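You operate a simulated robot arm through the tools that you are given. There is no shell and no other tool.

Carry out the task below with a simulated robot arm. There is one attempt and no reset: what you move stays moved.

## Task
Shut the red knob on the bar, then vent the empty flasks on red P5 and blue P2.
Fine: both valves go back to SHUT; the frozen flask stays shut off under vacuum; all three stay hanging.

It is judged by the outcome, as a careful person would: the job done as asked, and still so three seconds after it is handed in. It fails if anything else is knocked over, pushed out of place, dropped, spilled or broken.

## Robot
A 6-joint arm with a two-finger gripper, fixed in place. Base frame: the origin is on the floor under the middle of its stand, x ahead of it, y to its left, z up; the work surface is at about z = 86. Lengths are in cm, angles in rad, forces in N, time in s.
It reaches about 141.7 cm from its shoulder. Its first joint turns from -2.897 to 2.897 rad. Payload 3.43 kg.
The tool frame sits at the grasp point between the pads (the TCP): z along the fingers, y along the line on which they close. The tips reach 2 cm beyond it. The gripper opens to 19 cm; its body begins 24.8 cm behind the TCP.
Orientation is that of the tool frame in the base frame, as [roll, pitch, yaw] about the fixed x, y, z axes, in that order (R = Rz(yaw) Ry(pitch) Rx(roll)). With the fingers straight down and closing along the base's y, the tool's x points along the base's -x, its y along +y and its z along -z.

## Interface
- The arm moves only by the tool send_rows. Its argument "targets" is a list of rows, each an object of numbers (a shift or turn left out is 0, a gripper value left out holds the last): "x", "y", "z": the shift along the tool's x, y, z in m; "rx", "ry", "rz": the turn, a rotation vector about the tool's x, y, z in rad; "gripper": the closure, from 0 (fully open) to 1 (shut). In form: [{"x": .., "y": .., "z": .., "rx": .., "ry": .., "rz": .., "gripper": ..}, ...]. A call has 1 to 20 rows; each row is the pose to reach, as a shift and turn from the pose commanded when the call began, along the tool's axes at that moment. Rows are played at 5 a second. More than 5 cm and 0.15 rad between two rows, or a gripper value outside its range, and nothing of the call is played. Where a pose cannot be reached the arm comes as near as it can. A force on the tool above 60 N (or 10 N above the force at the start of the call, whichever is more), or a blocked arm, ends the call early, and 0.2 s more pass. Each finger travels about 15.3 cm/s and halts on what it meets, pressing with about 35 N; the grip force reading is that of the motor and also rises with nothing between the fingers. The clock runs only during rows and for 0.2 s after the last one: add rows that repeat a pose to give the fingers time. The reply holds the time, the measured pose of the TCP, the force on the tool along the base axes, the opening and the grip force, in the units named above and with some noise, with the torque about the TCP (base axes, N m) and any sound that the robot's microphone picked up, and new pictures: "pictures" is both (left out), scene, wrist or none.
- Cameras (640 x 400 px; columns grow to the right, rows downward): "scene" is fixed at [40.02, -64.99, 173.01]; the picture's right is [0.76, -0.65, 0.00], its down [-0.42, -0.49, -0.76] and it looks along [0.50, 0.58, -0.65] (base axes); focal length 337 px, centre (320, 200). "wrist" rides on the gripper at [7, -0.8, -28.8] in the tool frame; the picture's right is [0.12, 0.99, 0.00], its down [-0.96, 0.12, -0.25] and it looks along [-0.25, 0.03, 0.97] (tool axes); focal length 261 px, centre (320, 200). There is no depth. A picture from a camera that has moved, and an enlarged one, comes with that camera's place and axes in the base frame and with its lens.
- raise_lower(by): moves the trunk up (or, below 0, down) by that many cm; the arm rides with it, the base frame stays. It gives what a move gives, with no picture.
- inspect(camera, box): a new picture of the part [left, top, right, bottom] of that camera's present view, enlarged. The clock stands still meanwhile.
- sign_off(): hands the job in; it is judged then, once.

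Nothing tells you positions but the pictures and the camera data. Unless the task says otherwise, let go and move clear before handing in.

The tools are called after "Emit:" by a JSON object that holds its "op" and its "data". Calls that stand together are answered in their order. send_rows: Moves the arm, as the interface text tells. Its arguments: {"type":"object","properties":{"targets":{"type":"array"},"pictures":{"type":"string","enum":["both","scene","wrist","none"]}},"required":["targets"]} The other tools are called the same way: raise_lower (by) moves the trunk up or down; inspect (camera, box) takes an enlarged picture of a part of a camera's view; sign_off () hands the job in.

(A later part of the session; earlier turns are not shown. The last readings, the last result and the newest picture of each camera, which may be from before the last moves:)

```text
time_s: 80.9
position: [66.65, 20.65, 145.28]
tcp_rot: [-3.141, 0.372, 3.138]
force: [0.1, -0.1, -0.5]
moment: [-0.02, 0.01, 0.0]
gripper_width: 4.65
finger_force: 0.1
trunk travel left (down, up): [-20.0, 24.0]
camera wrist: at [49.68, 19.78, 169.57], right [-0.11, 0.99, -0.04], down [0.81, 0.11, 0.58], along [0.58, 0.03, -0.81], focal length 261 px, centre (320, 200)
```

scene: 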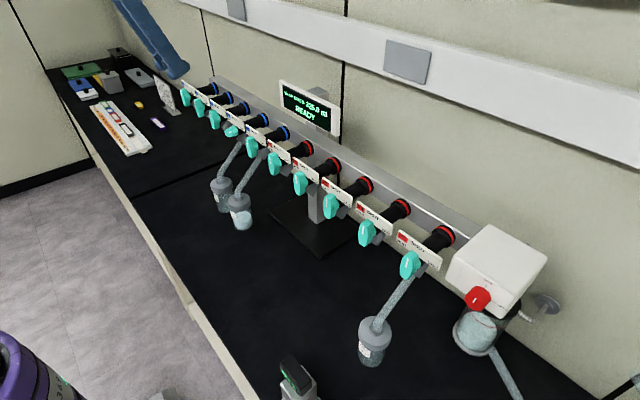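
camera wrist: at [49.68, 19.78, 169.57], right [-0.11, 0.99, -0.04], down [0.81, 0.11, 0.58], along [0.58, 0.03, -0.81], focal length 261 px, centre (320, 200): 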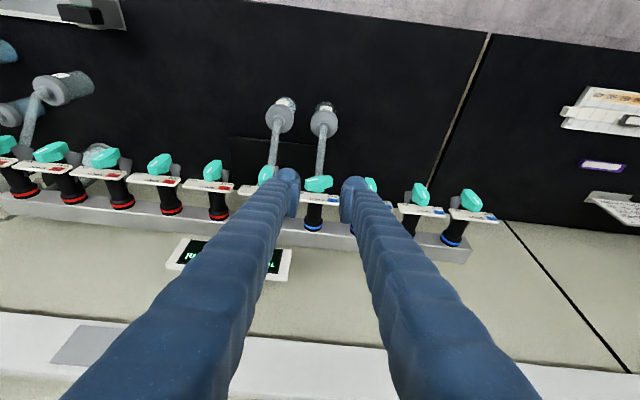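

The crossing went cleanly and P2 is straight ahead at y of about 20.65. Now I'll level the tool here.

Emit:
{"op": "send_rows", "data": {"targets": [{"ry": -0.12}, {"ry": -0.24}, {"ry": -0.36}, {"ry": -0.48}, {"ry": -0.6}, {"ry": -0.72}, {"ry": -0.84}, {"ry": -0.96}, {"ry": -1.08}, {"ry": -1.199}, {"ry": -1.199}]}}

```text
time_s: 81.6
position: [70.83, 18.14, 133.24]
tcp_rot: [-3.041, 0.491, 3.133]
force: [-0.6, 0.2, -1.5]
moment: [0.02, -0.03, 0.04]
gripper_width: 4.64
finger_force: 0.2
trunk travel left (down, up): [-20.0, 24.0]
stopped in row 3: the arm was blocked; the commanded pose is now the measured one
camera wrist: at [51.16, 20.26, 155.07], right [-0.05, 0.99, -0.14], down [0.74, 0.13, 0.66], along [0.67, -0.07, -0.74], focal length 261 px, centre (320, 200)
```

scene: 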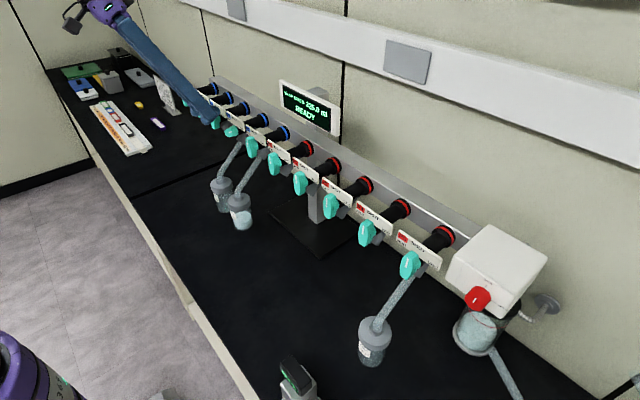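
wrist: 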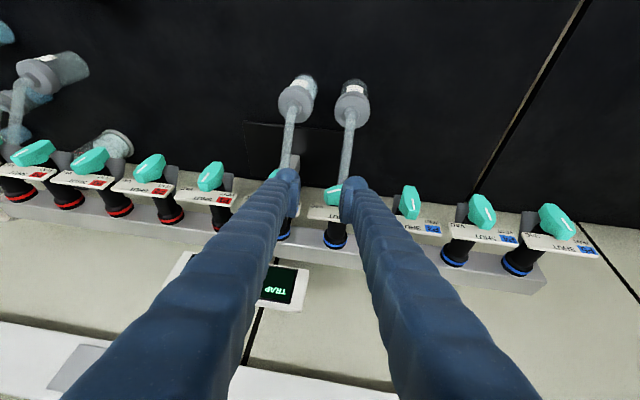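

The arm jumped partway through leveling, dropping about 12 cm in free space with nothing touched. This looks like it switching between joint configurations. I'll lift well clear and back before trying again, so any further jump has room.

Emit:
{"op": "send_rows", "data": {"targets": [{"x": -0.0107, "y": 0.0016, "z": -0.0332}, {"x": -0.0214, "y": 0.0032, "z": -0.0663}, {"x": -0.0321, "y": 0.0049, "z": -0.0995}, {"x": -0.0428, "y": 0.0065, "z": -0.1326}, {"x": -0.0535, "y": 0.0081, "z": -0.1658}, {"x": -0.0535, "y": 0.0081, "z": -0.1658}]}}

```text
time_s: 83.0
position: [68.08, 20.37, 149.85]
tcp_rot: [-3.039, 0.489, 3.128]
force: [-0.1, 0.5, 0.0]
moment: [0.01, 0.03, 0.02]
gripper_width: 4.65
finger_force: 0.1
trunk travel left (down, up): [-20.0, 24.0]
camera wrist: at [48.5, 22.66, 171.76], right [-0.04, 0.99, -0.15], down [0.74, 0.13, 0.66], along [0.67, -0.08, -0.74], focal length 261 px, centre (320, 200)
```

scene: 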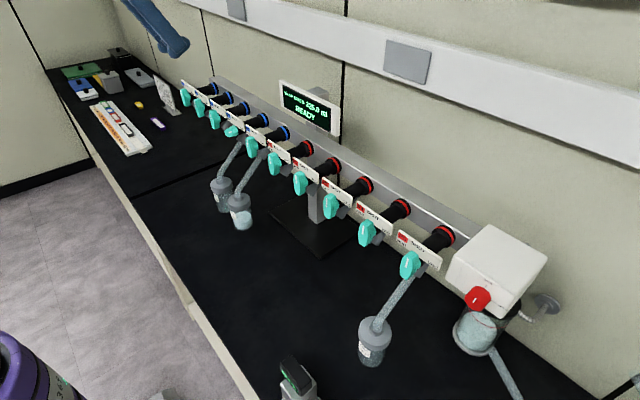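
wrist: 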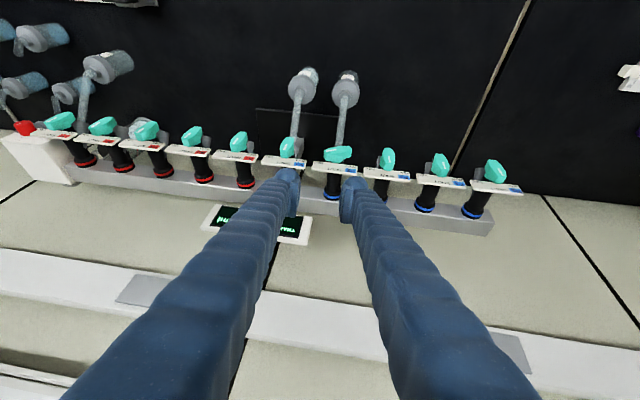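

Emit:
{"op": "send_rows", "data": {"targets": [{"ry": -0.05}, {"ry": -0.1}, {"ry": -0.15}, {"ry": -0.2}, {"ry": -0.25}], "pictures": "none"}}

```text
time_s: 84.4
position: [66.57, 20.04, 153.69]
tcp_rot: [-3.064, 0.787, 3.141]
force: [-0.1, 0.9, 0.0]
moment: [0.05, -0.07, 0.03]
gripper_width: 4.66
finger_force: 0.0
trunk travel left (down, up): [-20.0, 24.0]
stopped in row 5: the arm was blocked; the commanded pose is now the measured one
```

Emit:
{"op": "send_rows", "data": {"targets": [{"ry": -0.05}, {"ry": -0.1}, {"ry": -0.15}, {"ry": -0.2}, {"ry": -0.25}], "pictures": "scene"}}

```text
time_s: 85.6
position: [66.82, 20.37, 152.83]
tcp_rot: [-3.019, 1.025, -3.094]
force: [0.6, 0.1, 0.5]
moment: [0.03, 0.02, 0.01]
gripper_width: 4.66
finger_force: 0.1
trunk travel left (down, up): [-20.0, 24.0]
```

scene: 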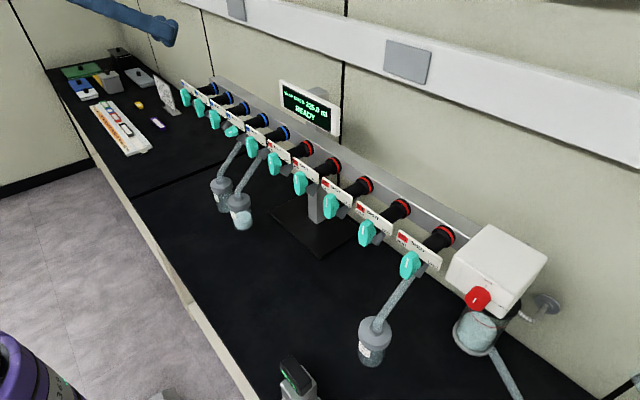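

Past the jump: pitch is 1.03 and tracking cleanly. Continuing to level.

Emit:
{"op": "send_rows", "data": {"targets": [{"ry": -0.08}, {"ry": -0.16}, {"ry": -0.24}, {"ry": -0.32}, {"ry": -0.4}, {"ry": -0.48}, {"ry": -0.53}, {"ry": -0.53}]}}

```text
time_s: 87.4
position: [66.64, 20.4, 153.02]
tcp_rot: [-1.735, 1.509, -1.788]
force: [-0.1, -0.2, 0.9]
moment: [0.03, 0.01, -0.01]
gripper_width: 4.65
finger_force: 0.1
trunk travel left (down, up): [-20.0, 24.0]
camera wrist: at [37.9, 20.65, 146.29], right [0.05, 0.98, -0.18], down [-0.23, 0.19, 0.96], along [0.97, -0.01, 0.23], focal length 261 px, centre (320, 200)
```

scene: 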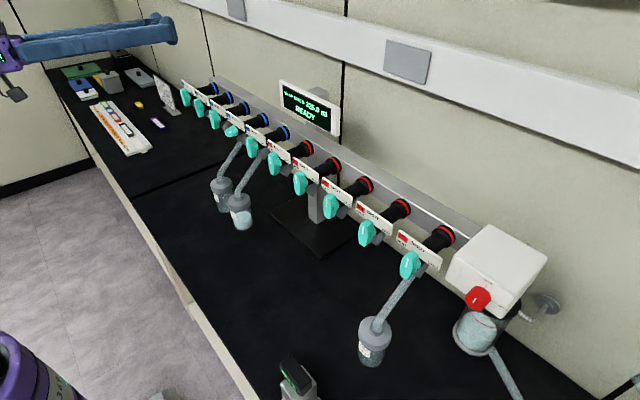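
wrist: 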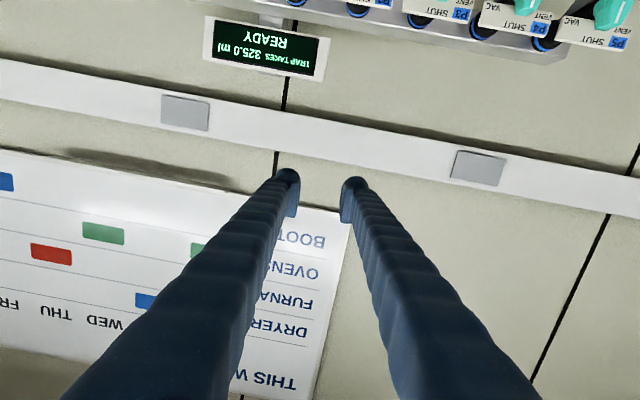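

The tool is level at (66.6, 20.4, 153). I'll straighten the small residual and lower the trunk toward knob height, staying well back from the bar.

Emit:
{"op": "send_rows", "data": {"targets": [{"rx": -0.025, "ry": -0.005, "rz": 0.03}, {"rx": -0.053, "ry": -0.01, "rz": 0.06}, {"rx": -0.053, "ry": -0.01, "rz": 0.06}, {"rx": -0.053, "ry": -0.01, "rz": 0.06}], "pictures": "none"}}

Emit:
{"op": "raise_lower", "data": {"by": -18}}

```text
time_s: 88.4
position: [66.72, 20.42, 152.84]
tcp_rot: [-2.495, 1.566, -2.496]
force: [-0.2, 0.3, 0.9]
moment: [0.02, -0.01, -0.03]
gripper_width: 4.66
finger_force: 0.0
trunk travel left (down, up): [-20.0, 24.0]
```

```text
time_s: 90.4
position: [66.86, 20.36, 135.0]
tcp_rot: [-2.528, 1.566, -2.531]
force: [-0.1, 0.2, 0.3]
moment: [-0.01, 0.04, -0.01]
gripper_width: 4.68
finger_force: 0.2
trunk travel left (down, up): [-2.0, 42.0]
```

Emit:
{"op": "send_rows", "data": {"targets": [{"x": 0.03, "z": -0.01}, {"x": 0.06, "z": -0.02}, {"x": 0.09, "z": -0.03}, {"x": 0.121, "z": -0.03}, {"x": 0.121, "z": -0.03}]}}

```text
time_s: 91.8
position: [65.37, 21.14, 132.5]
tcp_rot: [0.857, 1.478, 0.845]
force: [-0.1, 0.2, 0.4]
moment: [0.01, 0.08, 0.1]
gripper_width: 4.67
finger_force: 0.2
out of reach, approached as far as the arm can: row 2, 3, 4, 5
trunk travel left (down, up): [-2.0, 42.0]
stopped in row 5: the arm was blocked; the commanded pose is now the measured one
camera wrist: at [37.06, 21.14, 123.62], right [0.02, 1.0, -0.05], down [-0.31, 0.05, 0.95], along [0.95, 0.0, 0.31], focal length 261 px, centre (320, 200)
```

scene: 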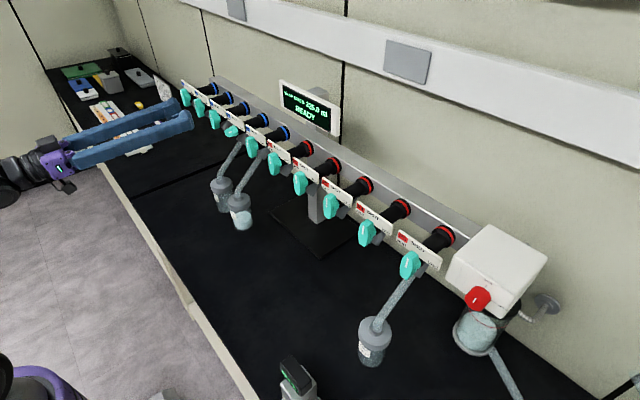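
wrist: 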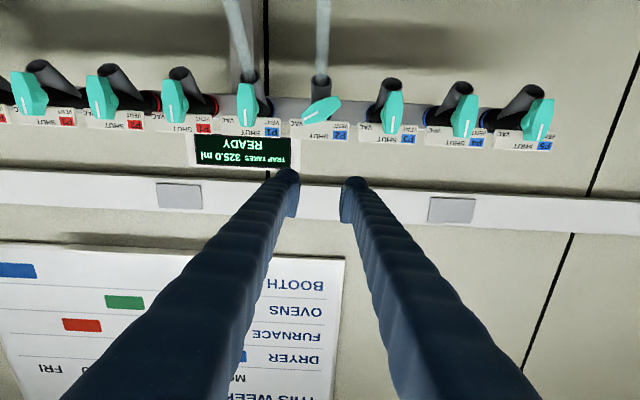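

Moving down with the tool level folds the elbow too far at this stand-off. A slight downward pitch of about 0.2 rad keeps the wrist higher, so I'll approach P2 that way, a bit further forward.

Emit:
{"op": "send_rows", "data": {"targets": [{"ry": 0.07, "rx": -0.004, "rz": -0.02, "z": 0.018, "y": -0.002}, {"ry": 0.14, "rx": -0.008, "rz": -0.04, "z": 0.036, "y": -0.004, "x": 0.012}, {"ry": 0.2, "rx": -0.012, "rz": -0.06, "z": 0.0533, "y": -0.006, "x": 0.024}, {"ry": 0.26, "rx": -0.014, "rz": -0.069, "z": 0.0533, "y": -0.0077, "x": 0.036}, {"ry": 0.26, "rx": -0.014, "rz": -0.069, "z": 0.0533, "y": -0.0077, "x": 0.0479}, {"ry": 0.26, "rx": -0.014, "rz": -0.069, "z": 0.0533, "y": -0.0077, "x": 0.0479}]}}

```text
time_s: 93.2
position: [70.98, 21.04, 127.35]
tcp_rot: [-3.12, 1.365, -3.108]
force: [-0.3, -0.2, 0.5]
moment: [0.0, -0.03, 0.01]
gripper_width: 4.65
finger_force: 0.1
trunk travel left (down, up): [-2.0, 42.0]
camera wrist: at [41.48, 19.73, 126.27], right [-0.04, 0.99, -0.12], down [-0.05, 0.12, 0.99], along [1.0, 0.04, 0.04], focal length 261 px, centre (320, 200)
```

scene: 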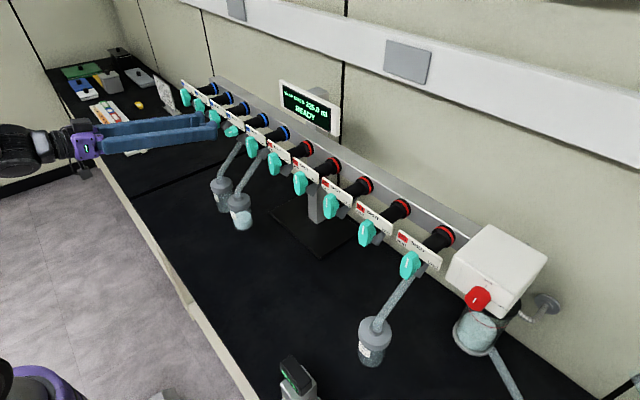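
wrist: 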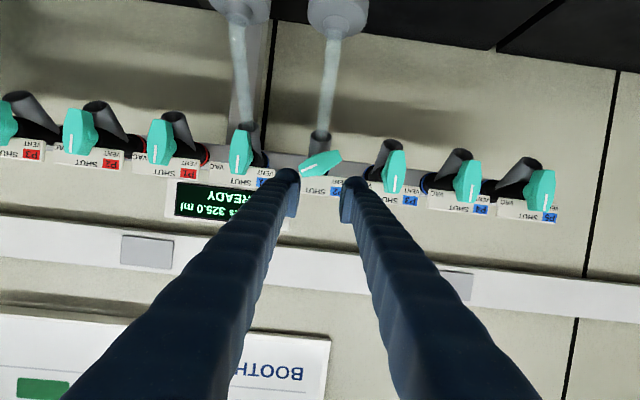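

Reachable and clear. Testing the wrist's roll range here in free space: first toward -60°, the roll needed for VENT.

Emit:
{"op": "send_rows", "data": {"targets": [{"rz": -0.14}, {"rz": -0.28}, {"rz": -0.42}, {"rz": -0.56}, {"rz": -0.7}, {"rz": -0.84}, {"rz": -0.98}, {"rz": -1.1}, {"rz": -1.1}], "pictures": "none"}}

Emit:
{"op": "inspect", "data": {"camera": "wrist", "box": [240, 120, 400, 220]}}

```text
time_s: 95.2
position: [71.01, 21.0, 127.36]
tcp_rot: [-1.799, 0.454, -1.661]
force: [0.2, 0.8, 0.5]
moment: [0.03, -0.01, 0.0]
gripper_width: 4.64
finger_force: 0.0
trunk travel left (down, up): [-2.0, 42.0]
```

```text
4.00 times, centred on (320, 170) of wrist
camera zoom: at [42.48, 13.86, 130.85], right [-0.19, 0.34, -0.92], down [-0.19, 0.91, 0.37], along [0.96, 0.24, -0.11], focal length 1043 px, centre (320, 320)
```

zoom: 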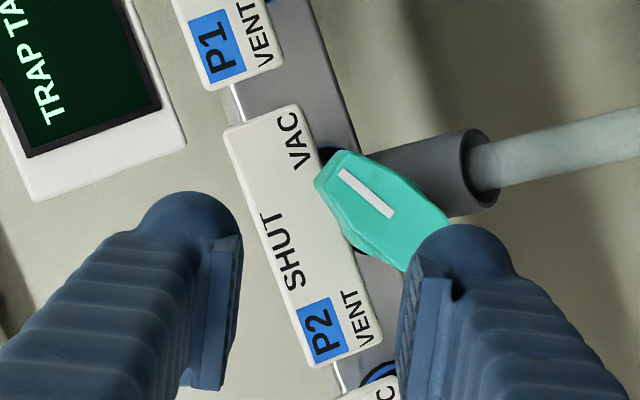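

The -60° roll is fine. Now swinging to +60°, matching the VAC paddle angle.

Emit:
{"op": "send_rows", "data": {"targets": [{"rz": 0.14}, {"rz": 0.28}, {"rz": 0.42}, {"rz": 0.56}, {"rz": 0.7}, {"rz": 0.84}, {"rz": 0.98}, {"rz": 1.12}, {"rz": 1.26}, {"rz": 1.4}, {"rz": 1.54}, {"rz": 1.68}, {"rz": 1.82}, {"rz": 1.96}, {"rz": 2.1}, {"rz": 2.147}, {"rz": 2.147}]}}

Emit:
{"op": "inspect", "data": {"camera": "wrist", "box": [240, 120, 400, 220]}}

```text
time_s: 98.8
position: [69.86, 21.26, 134.01]
tcp_rot: [1.891, 0.534, 1.735]
force: [0.7, -0.9, 0.8]
moment: [0.02, -0.01, 0.05]
gripper_width: 4.67
finger_force: 0.0
out of reach, approached as far as the arm can: row 13, 14, 15, 16, 17
trunk travel left (down, up): [-2.0, 42.0]
camera wrist: at [41.02, 26.89, 137.56], right [0.21, 0.63, 0.75], down [-0.08, -0.76, 0.65], along [0.97, -0.2, -0.11], focal length 261 px, centre (320, 200)
```

scene: 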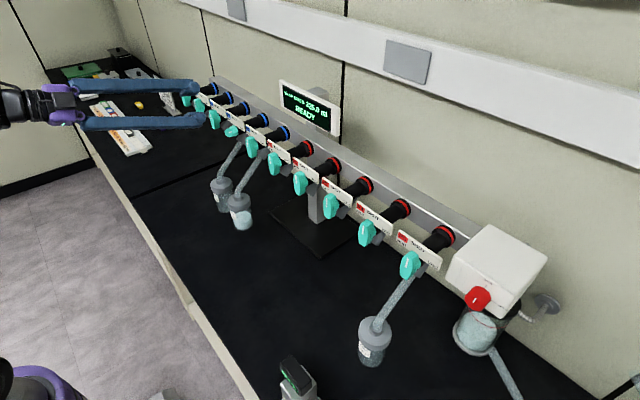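
wrist: 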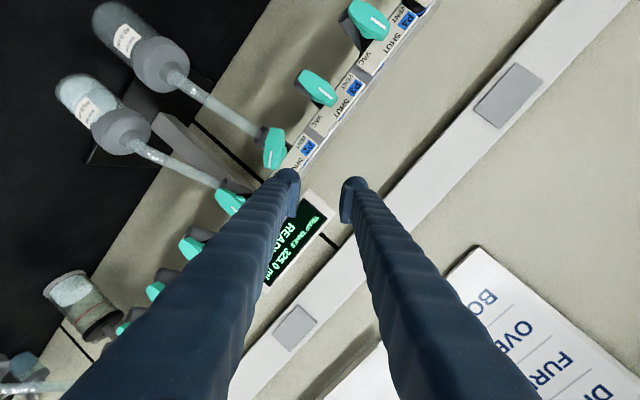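

```text
4.00 times, centred on (320, 170) of wrist
camera zoom: at [41.02, 26.89, 137.56], right [0.21, 0.63, 0.75], down [-0.08, -0.76, 0.65], along [0.97, -0.2, -0.11], focal length 1043 px, centre (320, 320)
```

zoom: 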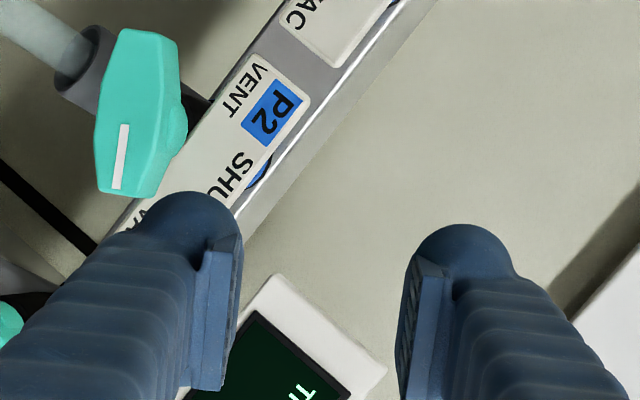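

Positive roll ends at about +40° on this side, a mirror image of the other side. So I'll use the equivalent grip at -120° and go on negative. Rolling there now in free space.

Emit:
{"op": "send_rows", "data": {"targets": [{"rz": -0.14}, {"rz": -0.28}, {"rz": -0.42}, {"rz": -0.56}, {"rz": -0.7, "x": 0.007, "y": -0.0145, "z": 0.0074}, {"rz": -0.84, "x": 0.0145, "y": -0.029, "z": 0.0148}, {"rz": -0.98, "x": 0.022, "y": -0.0434, "z": 0.0222}, {"rz": -1.12, "x": 0.029, "y": -0.0579, "z": 0.0296}, {"rz": -1.26, "x": 0.029, "y": -0.0579, "z": 0.0296}, {"rz": -1.4, "x": 0.029, "y": -0.0579, "z": 0.0296}, {"rz": -1.55, "x": 0.029, "y": -0.0579, "z": 0.0296}, {"rz": -1.55, "x": 0.029, "y": -0.0579, "z": 0.0296}], "pictures": "none"}}

Emit:
{"op": "send_rows", "data": {"targets": [{"rz": -0.14}, {"rz": -0.28}, {"rz": -0.42}, {"rz": -0.56}, {"rz": -0.7}, {"rz": -0.84}, {"rz": -0.98}, {"rz": -1.12}, {"rz": -1.26}, {"rz": -1.4}, {"rz": -1.54}, {"rz": -1.54}]}}

```text
time_s: 101.4
position: [71.04, 20.85, 127.15]
tcp_rot: [-2.074, 0.971, -2.002]
force: [0.3, -0.7, 0.0]
moment: [-0.01, 0.02, 0.01]
gripper_width: 4.66
finger_force: 0.1
trunk travel left (down, up): [-2.0, 42.0]
```

```text
time_s: 104.0
position: [71.09, 20.83, 127.4]
tcp_rot: [-1.882, -0.486, -1.427]
force: [-1.2, 0.0, 0.3]
moment: [-0.03, -0.03, -0.01]
gripper_width: 4.64
finger_force: 0.1
trunk travel left (down, up): [-2.0, 42.0]
camera wrist: at [44.53, 15.12, 139.05], right [-0.22, -0.59, -0.78], down [-0.39, 0.79, -0.48], along [0.89, 0.2, -0.4], focal length 261 px, centre (320, 200)
```

scene: 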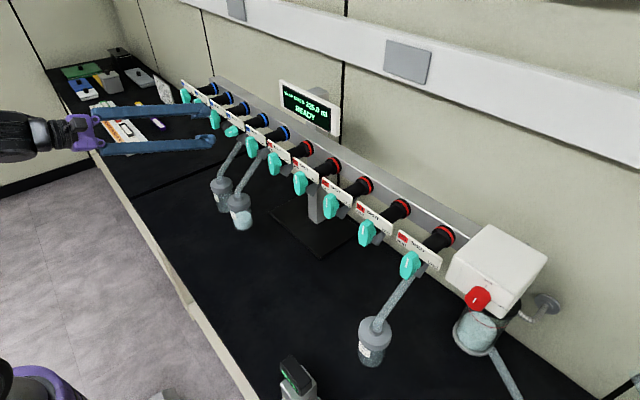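
wrist: 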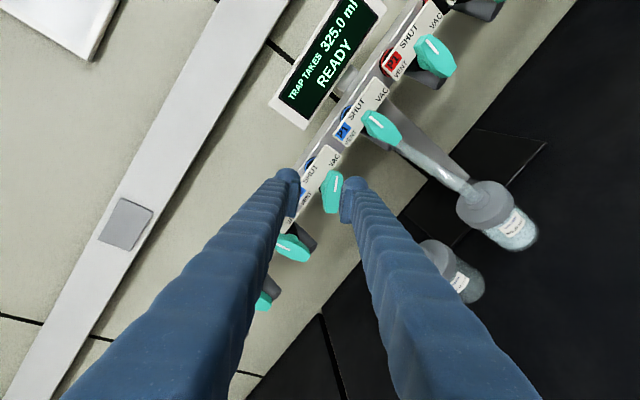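

The roll is now at -120° and the pads match the VAC paddle. I'll drop the trunk its last 2 cm, reduce the pitch, and move closer while staying short of the knob.

Emit:
{"op": "raise_lower", "data": {"by": -2}}

Emit:
{"op": "send_rows", "data": {"targets": [{"x": -0.0022, "y": 0.006, "z": 0.0143, "rx": 0.032, "ry": 0.018}, {"x": -0.0045, "y": 0.0119, "z": 0.0286, "rx": 0.0648, "ry": 0.0358}, {"x": -0.0045, "y": 0.0119, "z": 0.0286, "rx": 0.0648, "ry": 0.0358}], "pictures": "none"}}

Emit:
{"op": "inspect", "data": {"camera": "wrist", "box": [240, 140, 400, 240]}}

Emit:
{"op": "inspect", "data": {"camera": "scene", "box": [180, 90, 300, 165]}}

```text
time_s: 104.7
position: [71.06, 20.8, 125.37]
tcp_rot: [-1.883, -0.486, -1.428]
force: [0.2, -0.7, -0.5]
moment: [-0.01, 0.03, -0.01]
gripper_width: 4.64
finger_force: 0.1
trunk travel left (down, up): [0.0, 44.0]
```

```text
time_s: 105.5
position: [73.48, 20.12, 124.1]
tcp_rot: [-1.788, -0.491, -1.474]
force: [-0.2, 0.3, 1.1]
moment: [0.03, -0.04, -0.01]
gripper_width: 4.68
finger_force: 0.0
trunk travel left (down, up): [0.0, 44.0]
```

```text
4.00 times, centred on (320, 190) of wrist
camera zoom: at [45.89, 14.59, 133.53], right [-0.16, -0.58, -0.8], down [-0.34, 0.79, -0.51], along [0.93, 0.2, -0.33], focal length 1043 px, centre (320, 240)
```

zoom: 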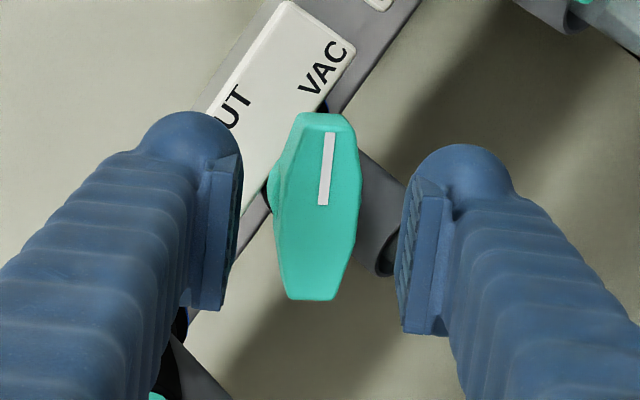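

```text
5.33 times, centred on (240, 128) of scene
camera zoom: at [40.02, -64.99, 173.01], right [0.76, -0.65, 0.0], down [-0.42, -0.49, -0.76], along [0.5, 0.58, -0.65], focal length 1799 px, centre (747, 587)
```

zoom: 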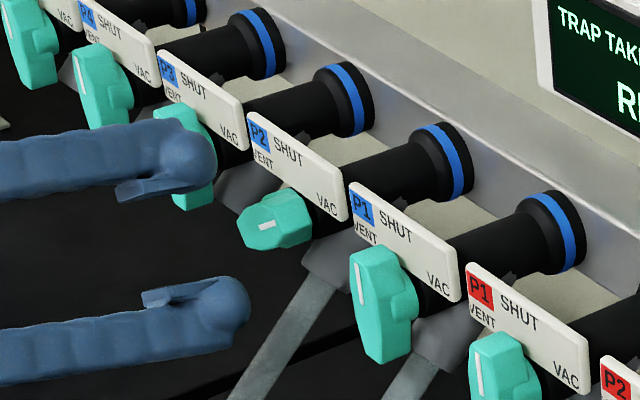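

Emit:
{"op": "send_rows", "data": {"targets": [{"z": 0}, {"z": 0}, {"z": 0}], "pictures": "none"}}

```text
time_s: 106.2
position: [73.23, 20.56, 123.98]
tcp_rot: [-1.789, -0.49, -1.471]
force: [-0.8, 0.2, 0.6]
moment: [-0.01, 0.02, -0.04]
gripper_width: 4.67
finger_force: 0.1
trunk travel left (down, up): [0.0, 44.0]
```

Emit:
{"op": "send_rows", "data": {"targets": [{"z": 0}, {"z": 0}], "pictures": "none"}}

Emit:
{"op": "inspect", "data": {"camera": "wrist", "box": [240, 140, 400, 240]}}

```text
time_s: 106.8
position: [73.32, 20.54, 123.97]
tcp_rot: [-1.791, -0.49, -1.472]
force: [0.1, 0.4, -0.5]
moment: [0.0, -0.02, -0.02]
gripper_width: 4.67
finger_force: 0.0
trunk travel left (down, up): [0.0, 44.0]
```

```text
4.00 times, centred on (320, 190) of wrist
camera zoom: at [45.87, 14.73, 133.46], right [-0.16, -0.58, -0.8], down [-0.35, 0.79, -0.51], along [0.92, 0.2, -0.33], focal length 1043 px, centre (320, 240)
```

zoom: 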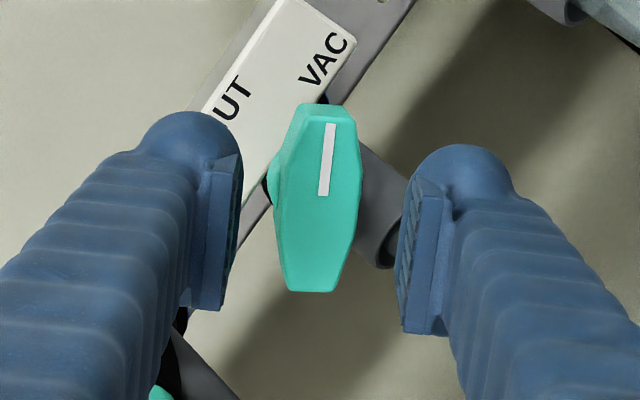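

P2's knob measures at y of about 20.68 and z of about 122.95, agreeing with the 11 cm spacing, and the fingers straddle it well. Moving in while easing the pitch to 0.1 rad.

Emit:
{"op": "send_rows", "data": {"targets": [{"x": -0.0008, "y": 0.0004, "z": 0.012, "rx": 0.027, "ry": 0.0145, "rz": -0.009}, {"x": -0.0015, "y": 0.0008, "z": 0.022, "rx": 0.054, "ry": 0.029, "rz": -0.018}, {"x": -0.0022, "y": 0.0012, "z": 0.029, "rx": 0.0799, "ry": 0.0436, "rz": -0.0254}, {"x": -0.0022, "y": 0.0012, "z": 0.029, "rx": 0.0799, "ry": 0.0436, "rz": -0.0254}, {"x": -0.0022, "y": 0.0012, "z": 0.029, "rx": 0.0799, "ry": 0.0436, "rz": -0.0254}], "pictures": "none"}}

Emit:
{"op": "inspect", "data": {"camera": "wrist", "box": [240, 140, 400, 240]}}

Emit:
{"op": "inspect", "data": {"camera": "scene", "box": [180, 90, 300, 165]}}

```text
time_s: 108.0
position: [76.26, 20.76, 122.5]
tcp_rot: [-1.698, -0.529, -1.509]
force: [0.1, -0.1, 0.3]
moment: [0.01, -0.01, -0.05]
gripper_width: 4.65
finger_force: 0.1
trunk travel left (down, up): [0.0, 44.0]
```

```text
4.00 times, centred on (320, 190) of wrist
camera zoom: at [48.16, 15.06, 129.94], right [-0.09, -0.61, -0.79], down [-0.31, 0.77, -0.56], along [0.95, 0.19, -0.26], focal length 1043 px, centre (320, 240)
```

zoom: 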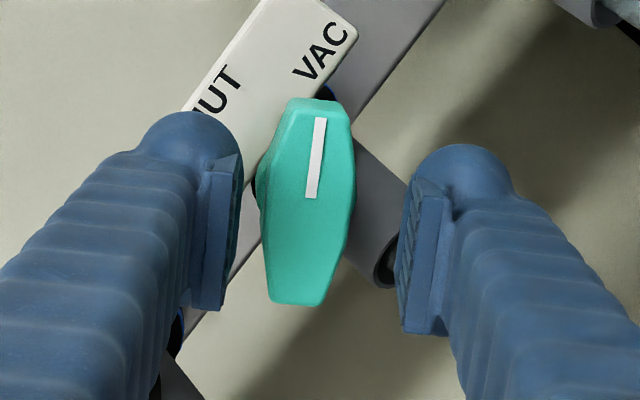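

```text
5.33 times, centred on (240, 128) of scene
camera zoom: at [40.02, -64.99, 173.01], right [0.76, -0.65, 0.0], down [-0.42, -0.49, -0.76], along [0.5, 0.58, -0.65], focal length 1799 px, centre (747, 587)
```

zoom: 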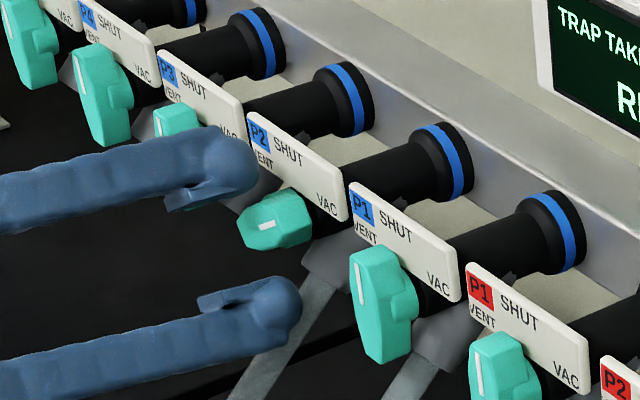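

The fingers sit slightly low by about 0.5 cm. I'll centre on the knob, advance the last bit, then check.

Emit:
{"op": "send_rows", "data": {"targets": [{"x": 0.0035, "y": -0.0044}, {"x": 0.0035, "y": -0.0044, "z": 0.007}, {"x": 0.0035, "y": -0.0044, "z": 0.007}, {"x": 0.0035, "y": -0.0044, "z": 0.007}], "pictures": "none"}}

Emit:
{"op": "inspect", "data": {"camera": "wrist", "box": [240, 140, 400, 240]}}

Emit:
{"op": "inspect", "data": {"camera": "scene", "box": [180, 90, 300, 165]}}

```text
time_s: 109.0
position: [77.02, 20.71, 122.89]
tcp_rot: [-1.698, -0.528, -1.51]
force: [0.0, -0.8, 0.0]
moment: [-0.02, 0.04, 0.01]
gripper_width: 4.69
finger_force: 0.1
trunk travel left (down, up): [0.0, 44.0]
```

```text
4.00 times, centred on (320, 190) of wrist
camera zoom: at [48.89, 15.0, 130.37], right [-0.09, -0.61, -0.79], down [-0.31, 0.77, -0.56], along [0.95, 0.19, -0.25], focal length 1043 px, centre (320, 240)
```

zoom: 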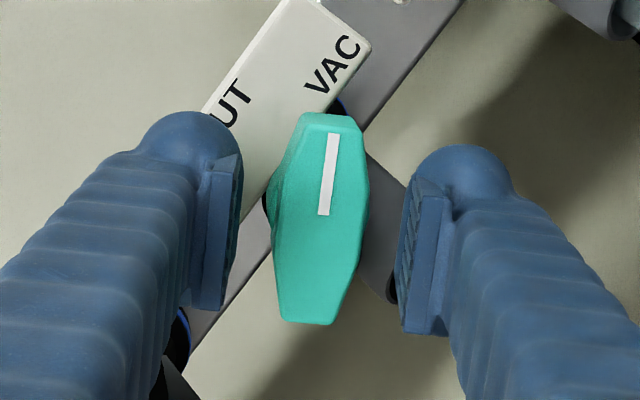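

```text
5.33 times, centred on (240, 128) of scene
camera zoom: at [40.02, -64.99, 173.01], right [0.76, -0.65, 0.0], down [-0.42, -0.49, -0.76], along [0.5, 0.58, -0.65], focal length 1799 px, centre (747, 587)
```

zoom: 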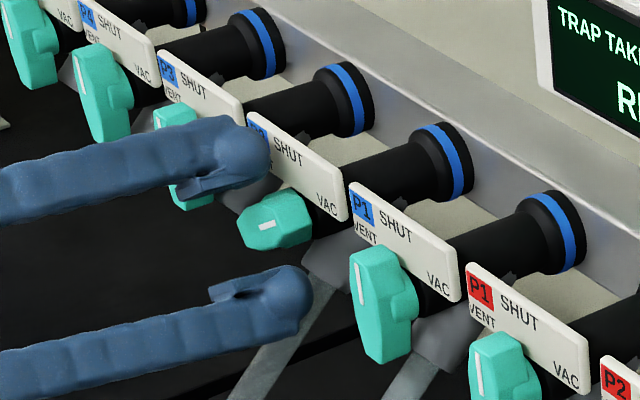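

Centred the same way as on P5. Closing on P2's paddle.

Emit:
{"op": "send_rows", "data": {"targets": [{"gripper": 0.82}, {"gripper": 0.9}, {"gripper": 0.95}, {"gripper": 0.95}, {"gripper": 0.95}], "pictures": "none"}}

Emit:
{"op": "inspect", "data": {"camera": "wrist", "box": [240, 140, 400, 240]}}

Emit:
{"op": "inspect", "data": {"camera": "scene", "box": [180, 90, 300, 165]}}

```text
time_s: 110.2
position: [77.05, 20.77, 122.95]
tcp_rot: [-1.696, -0.529, -1.509]
force: [-1.2, -0.1, -0.4]
moment: [-0.02, -0.1, 0.14]
gripper_width: 1.95
finger_force: 45.2
trunk travel left (down, up): [0.0, 44.0]
```

```text
4.00 times, centred on (320, 190) of wrist
camera zoom: at [48.92, 14.99, 130.36], right [-0.09, -0.61, -0.79], down [-0.31, 0.77, -0.56], along [0.95, 0.19, -0.26], focal length 1043 px, centre (320, 240)
```

zoom: 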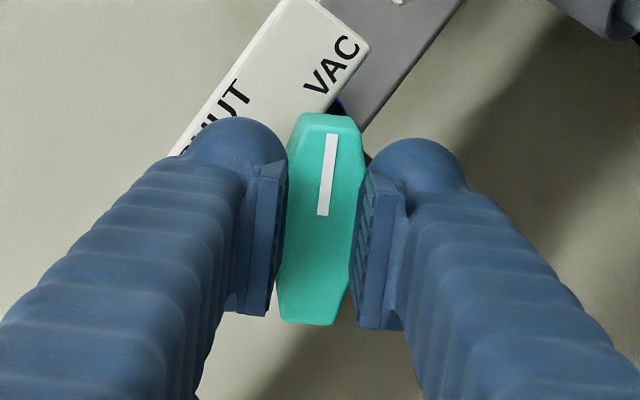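

```text
5.33 times, centred on (240, 128) of scene
camera zoom: at [40.02, -64.99, 173.01], right [0.76, -0.65, 0.0], down [-0.42, -0.49, -0.76], along [0.5, 0.58, -0.65], focal length 1799 px, centre (747, 587)
```

zoom: 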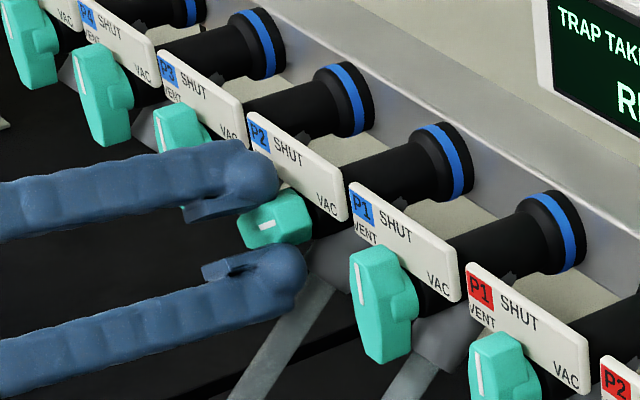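

Firm grip, 1.95 cm wide, with negligible side load. Turning P2 60° counter-clockwise to SHUT first.

Emit:
{"op": "send_rows", "data": {"targets": [{"rz": -0.08}, {"rz": -0.2}, {"rz": -0.32}, {"rz": -0.44}, {"rz": -0.56}, {"rz": -0.68}, {"rz": -0.8}, {"rz": -0.92}, {"rz": -1.0}, {"rz": -1.04}, {"rz": -1.04}], "pictures": "none"}}

Emit:
{"op": "inspect", "data": {"camera": "wrist", "box": [240, 140, 400, 240]}}

Emit:
{"op": "inspect", "data": {"camera": "scene", "box": [180, 90, 300, 165]}}

```text
time_s: 112.7
position: [77.01, 20.51, 122.99]
tcp_rot: [3.135, -1.461, 0.003]
force: [-9.6, -13.9, -11.2]
moment: [0.01, 0.14, -0.1]
gripper_width: 1.9
finger_force: 45.1
trunk travel left (down, up): [0.0, 44.0]
```

```text
4.00 times, centred on (320, 190) of wrist
camera zoom: at [49.26, 21.36, 133.05], right [0.01, -0.99, 0.12], down [-0.35, -0.12, -0.93], along [0.94, -0.03, -0.35], focal length 1043 px, centre (320, 240)
```

zoom: 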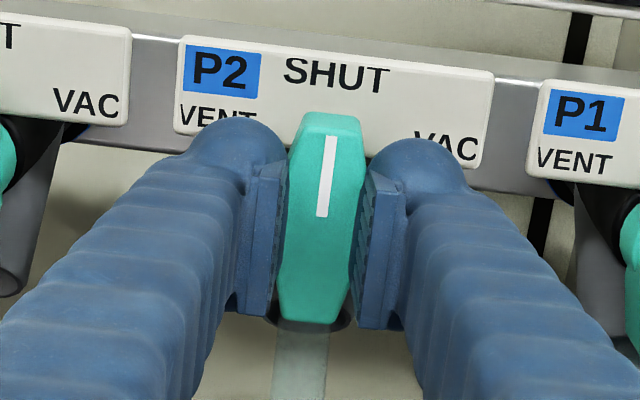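

```text
5.33 times, centred on (240, 128) of scene
camera zoom: at [40.02, -64.99, 173.01], right [0.76, -0.65, 0.0], down [-0.42, -0.49, -0.76], along [0.5, 0.58, -0.65], focal length 1799 px, centre (747, 587)
```

zoom: 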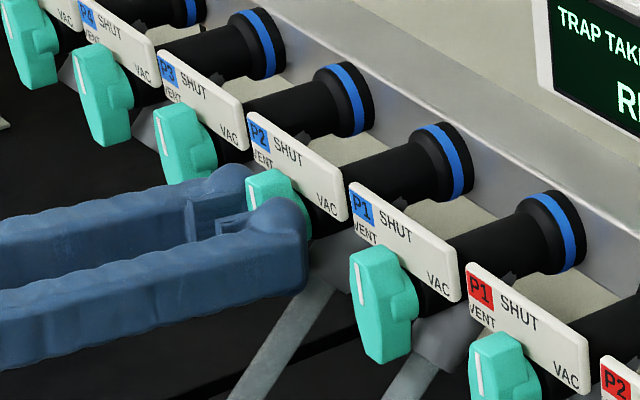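

P2 has reached SHUT cleanly. Continuing 60° more to VENT, then holding against the stop.

Emit:
{"op": "send_rows", "data": {"targets": [{"rz": -0.08}, {"rz": -0.2}, {"rz": -0.32}, {"rz": -0.44}, {"rz": -0.56}, {"rz": -0.68}, {"rz": -0.8}, {"rz": -0.92}, {"rz": -1.0}, {"rz": -1.05}, {"rz": -1.05}], "pictures": "none"}}

Emit:
{"op": "inspect", "data": {"camera": "wrist", "box": [240, 140, 400, 240]}}

Emit:
{"op": "inspect", "data": {"camera": "scene", "box": [180, 90, 300, 165]}}

```text
time_s: 115.0
position: [77.0, 20.39, 123.09]
tcp_rot: [1.698, -0.517, 1.505]
force: [1.8, -18.3, -5.3]
moment: [0.21, -0.14, -0.24]
gripper_width: 1.92
finger_force: 45.0
trunk travel left (down, up): [0.0, 44.0]
```

```text
4.00 times, centred on (320, 190) of wrist
camera zoom: at [48.85, 27.03, 128.89], right [0.1, -0.39, 0.92], down [-0.29, -0.89, -0.35], along [0.95, -0.23, -0.2], focal length 1043 px, centre (320, 240)
```

zoom: 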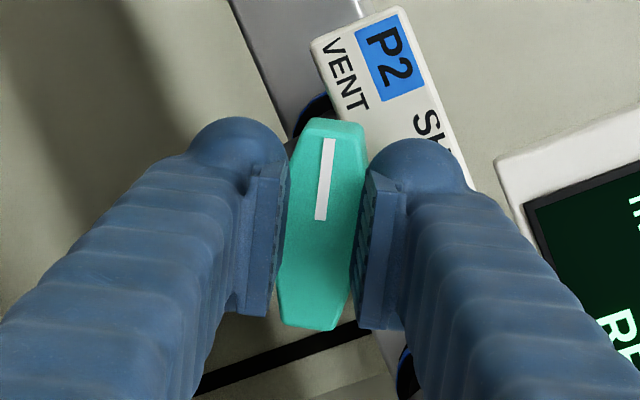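

```text
5.33 times, centred on (240, 128) of scene
camera zoom: at [40.02, -64.99, 173.01], right [0.76, -0.65, 0.0], down [-0.42, -0.49, -0.76], along [0.5, 0.58, -0.65], focal length 1799 px, centre (747, 587)
```

zoom: 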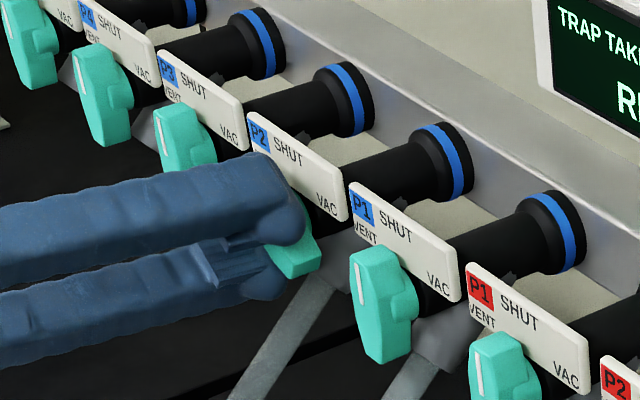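

The torque is starting to rise at the stop. A small nudge to seat it at VENT, then about 5 s of hold, same as P5.

Emit:
{"op": "send_rows", "data": {"targets": [{"rz": -0.015}, {"rz": -0.03}, {"rz": -0.03}, {"rz": -0.03}, {"rz": -0.03}, {"rz": -0.03}, {"rz": -0.03}, {"rz": -0.03}, {"rz": -0.03}, {"rz": -0.03}, {"rz": -0.03}, {"rz": -0.03}, {"rz": -0.03}, {"rz": -0.03}, {"rz": -0.03}, {"rz": -0.03}, {"rz": -0.03}, {"rz": -0.03}, {"rz": -0.03}, {"rz": -0.03}], "pictures": "scene"}}

Emit:
{"op": "send_rows", "data": {"targets": [{"rz": 0}, {"rz": 0}, {"rz": 0}, {"rz": 0}, {"rz": 0}], "pictures": "none"}}

Emit:
{"op": "inspect", "data": {"camera": "wrist", "box": [240, 140, 400, 240]}}

```text
time_s: 119.2
position: [76.95, 20.49, 123.05]
tcp_rot: [1.695, -0.488, 1.508]
force: [10.9, -17.5, 11.9]
moment: [0.9, -0.25, -0.23]
gripper_width: 1.95
finger_force: 44.5
trunk travel left (down, up): [0.0, 44.0]
```

scene: 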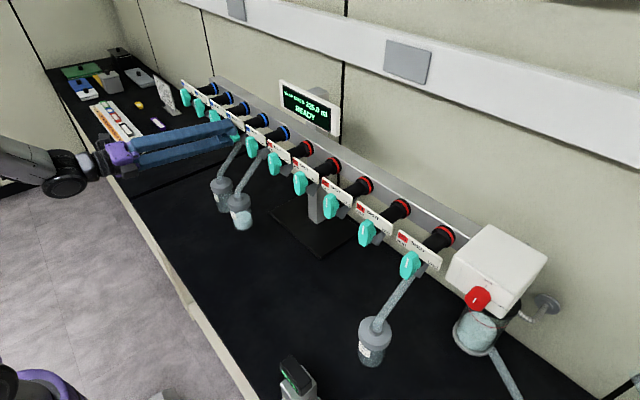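

```text
time_s: 120.5
position: [76.99, 20.47, 123.12]
tcp_rot: [1.695, -0.489, 1.51]
force: [12.3, -15.6, 15.9]
moment: [0.89, -0.28, -0.26]
gripper_width: 1.92
finger_force: 45.1
trunk travel left (down, up): [0.0, 44.0]
```

```text
4.00 times, centred on (320, 190) of wrist
camera zoom: at [48.8, 27.12, 128.71], right [0.1, -0.36, 0.93], down [-0.29, -0.9, -0.32], along [0.95, -0.23, -0.19], focal length 1043 px, centre (320, 240)
```

zoom: 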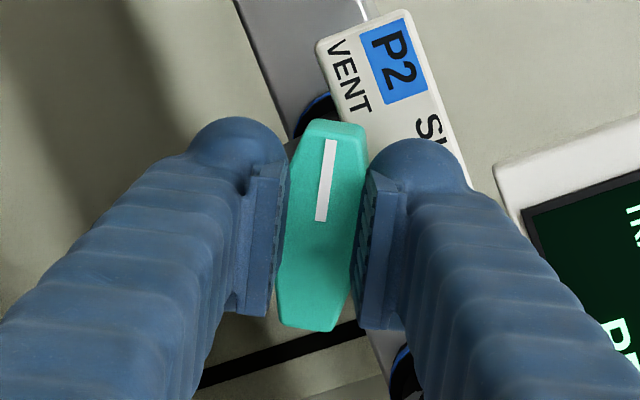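

P2 is fully at VENT with firm stop torque, held over 5 s. Turning it back to SHUT.

Emit:
{"op": "send_rows", "data": {"targets": [{"rz": 0.04}, {"rz": 0.14}, {"rz": 0.26}, {"rz": 0.38}, {"rz": 0.5}, {"rz": 0.62}, {"rz": 0.74}, {"rz": 0.86}, {"rz": 0.98}, {"rz": 1.05}, {"rz": 1.08}, {"rz": 1.08}, {"rz": 1.08}], "pictures": "none"}}

Emit:
{"op": "inspect", "data": {"camera": "wrist", "box": [240, 140, 400, 240]}}

```text
time_s: 123.2
position: [77.0, 20.53, 123.13]
tcp_rot: [-3.136, -1.461, -0.011]
force: [2.5, -15.5, 10.9]
moment: [-0.02, -0.12, -0.13]
gripper_width: 1.93
finger_force: 45.0
trunk travel left (down, up): [0.0, 44.0]
```

```text
4.00 times, centred on (320, 190) of wrist
camera zoom: at [49.22, 21.34, 133.16], right [0.01, -0.99, 0.12], down [-0.35, -0.11, -0.93], along [0.94, -0.03, -0.35], focal length 1043 px, centre (320, 240)
```

zoom: 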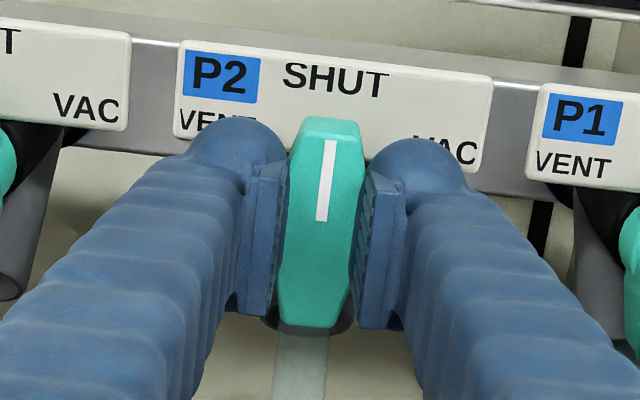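

P2's pointer is back at SHUT, vertical within about a degree. Releasing and backing straight out a short way.

Emit:
{"op": "send_rows", "data": {"targets": [{"gripper": 0.85}, {"gripper": 0.78}, {"gripper": 0.755}, {"gripper": 0.755}, {"z": -0.02}, {"z": -0.04}, {"z": -0.04}]}}

Emit:
{"op": "inspect", "data": {"camera": "wrist", "box": [240, 140, 400, 240]}}

Emit:
{"op": "inspect", "data": {"camera": "scene", "box": [180, 90, 300, 165]}}

```text
time_s: 125.0
position: [75.66, 15.04, 122.66]
tcp_rot: [3.084, -1.453, -0.033]
force: [-0.3, 1.0, -0.6]
moment: [-0.01, -0.14, -0.06]
gripper_width: 4.66
finger_force: 0.0
trunk travel left (down, up): [0.0, 44.0]
stopped in row 7: the arm was blocked; the commanded pose is now the measured one
camera wrist: at [48.15, 18.43, 132.94], right [-0.08, -0.99, 0.13], down [-0.37, -0.09, -0.92], along [0.93, -0.12, -0.36], focal length 261 px, centre (320, 200)
```

scene: 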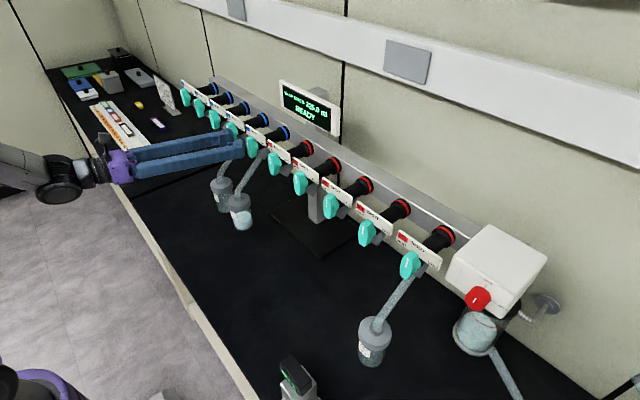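
wrist: 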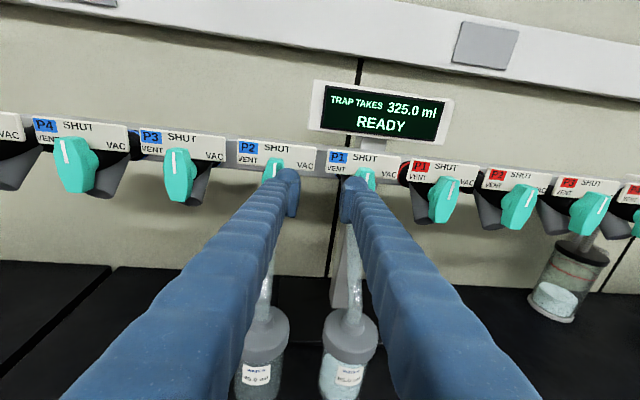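

```text
4.00 times, centred on (320, 190) of wrist
camera zoom: at [48.15, 18.43, 132.94], right [-0.08, -0.99, 0.13], down [-0.37, -0.09, -0.92], along [0.93, -0.12, -0.36], focal length 1043 px, centre (320, 240)
```

zoom: 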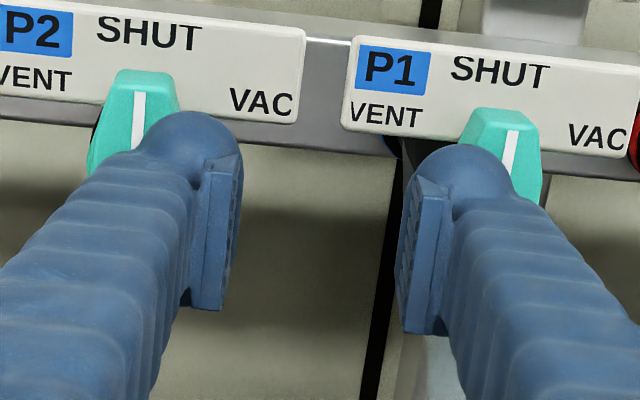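

```text
5.33 times, centred on (240, 128) of scene
camera zoom: at [40.02, -64.99, 173.01], right [0.76, -0.65, 0.0], down [-0.42, -0.49, -0.76], along [0.5, 0.58, -0.65], focal length 1799 px, centre (747, 587)
```

zoom: 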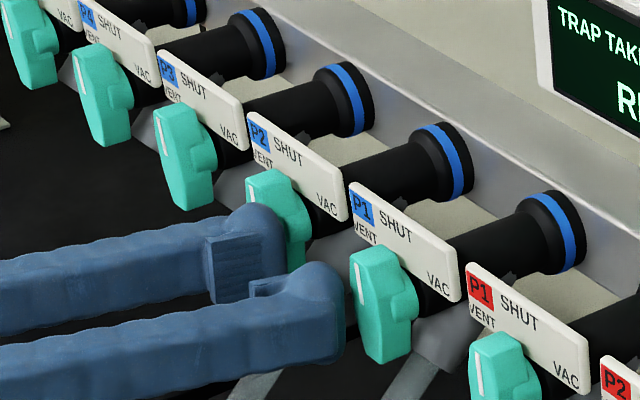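

The arm made a jump sideways by about 5.5 cm while retreating, and the tips are now just in front of the P2 and P1 knobs. Forces are near zero. I'll look carefully before moving anything.

Emit:
{"op": "inspect", "data": {"camera": "scene", "box": [215, 125, 285, 170]}}

Emit:
{"op": "inspect", "data": {"camera": "wrist", "box": [250, 140, 310, 180]}}

Emit:
{"op": "inspect", "data": {"camera": "wrist", "box": [340, 140, 400, 180]}}

```text
8.89 times, centred on (250, 148) of scene
camera zoom: at [40.02, -64.99, 173.01], right [0.76, -0.65, 0.0], down [-0.42, -0.49, -0.76], along [0.5, 0.58, -0.65], focal length 2998 px, centre (942, 667)
```

zoom: 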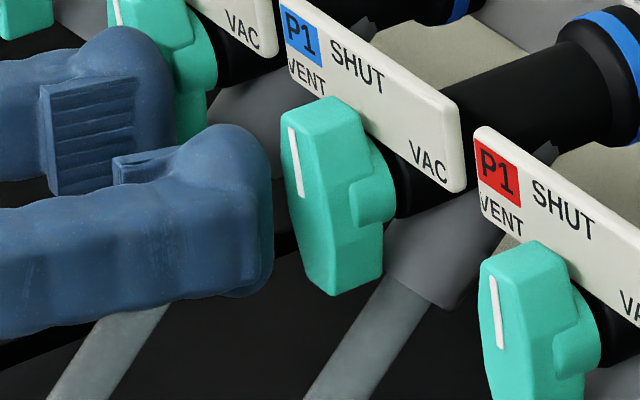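

```text
10.00 times, centred on (280, 160) of wrist
camera zoom: at [48.15, 18.43, 132.94], right [-0.08, -0.99, 0.13], down [-0.37, -0.09, -0.92], along [0.93, -0.12, -0.36], focal length 2606 px, centre (720, 600)
```

zoom: 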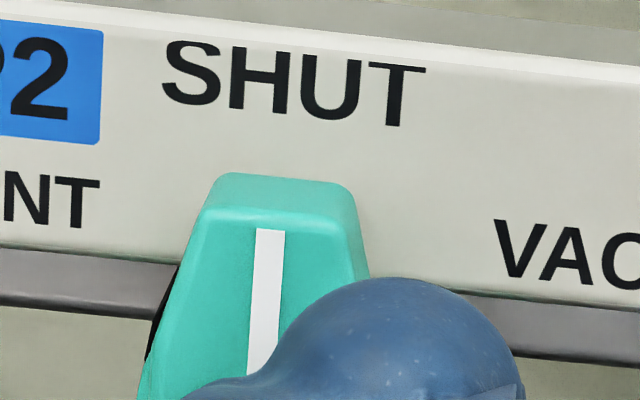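

```text
10.00 times, centred on (370, 160) of wrist
camera zoom: at [48.15, 18.43, 132.94], right [-0.08, -0.99, 0.13], down [-0.37, -0.09, -0.92], along [0.93, -0.12, -0.36], focal length 2606 px, centre (-180, 600)
```

zoom: 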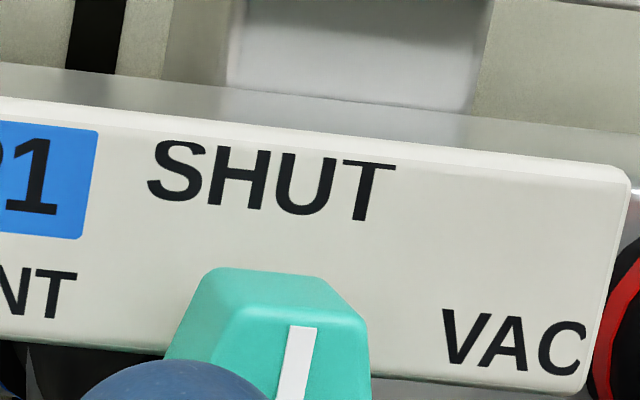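

P1 and P2 both still read SHUT, and the tips are just in front without touching. The safest way out is a straight vertical lift with the trunk, joints fixed, clear above the labels.

Emit:
{"op": "raise_lower", "data": {"by": 12}}

Emit:
{"op": "inspect", "data": {"camera": "scene", "box": [180, 70, 340, 170]}}

```text
time_s: 126.5
position: [75.48, 14.87, 134.58]
tcp_rot: [3.085, -1.452, -0.031]
force: [0.0, 0.8, 0.2]
moment: [0.03, -0.04, -0.02]
gripper_width: 4.68
finger_force: 0.0
trunk travel left (down, up): [-12.0, 32.0]
```

```text
4.00 times, centred on (260, 120) of scene
camera zoom: at [40.02, -64.99, 173.01], right [0.76, -0.65, 0.0], down [-0.42, -0.49, -0.76], along [0.5, 0.58, -0.65], focal length 1349 px, centre (560, 520)
```

zoom: 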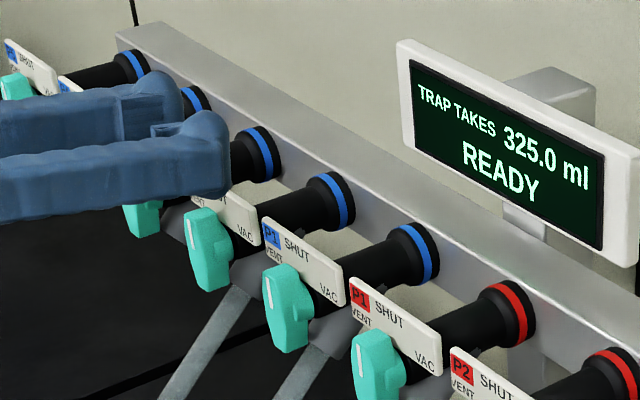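

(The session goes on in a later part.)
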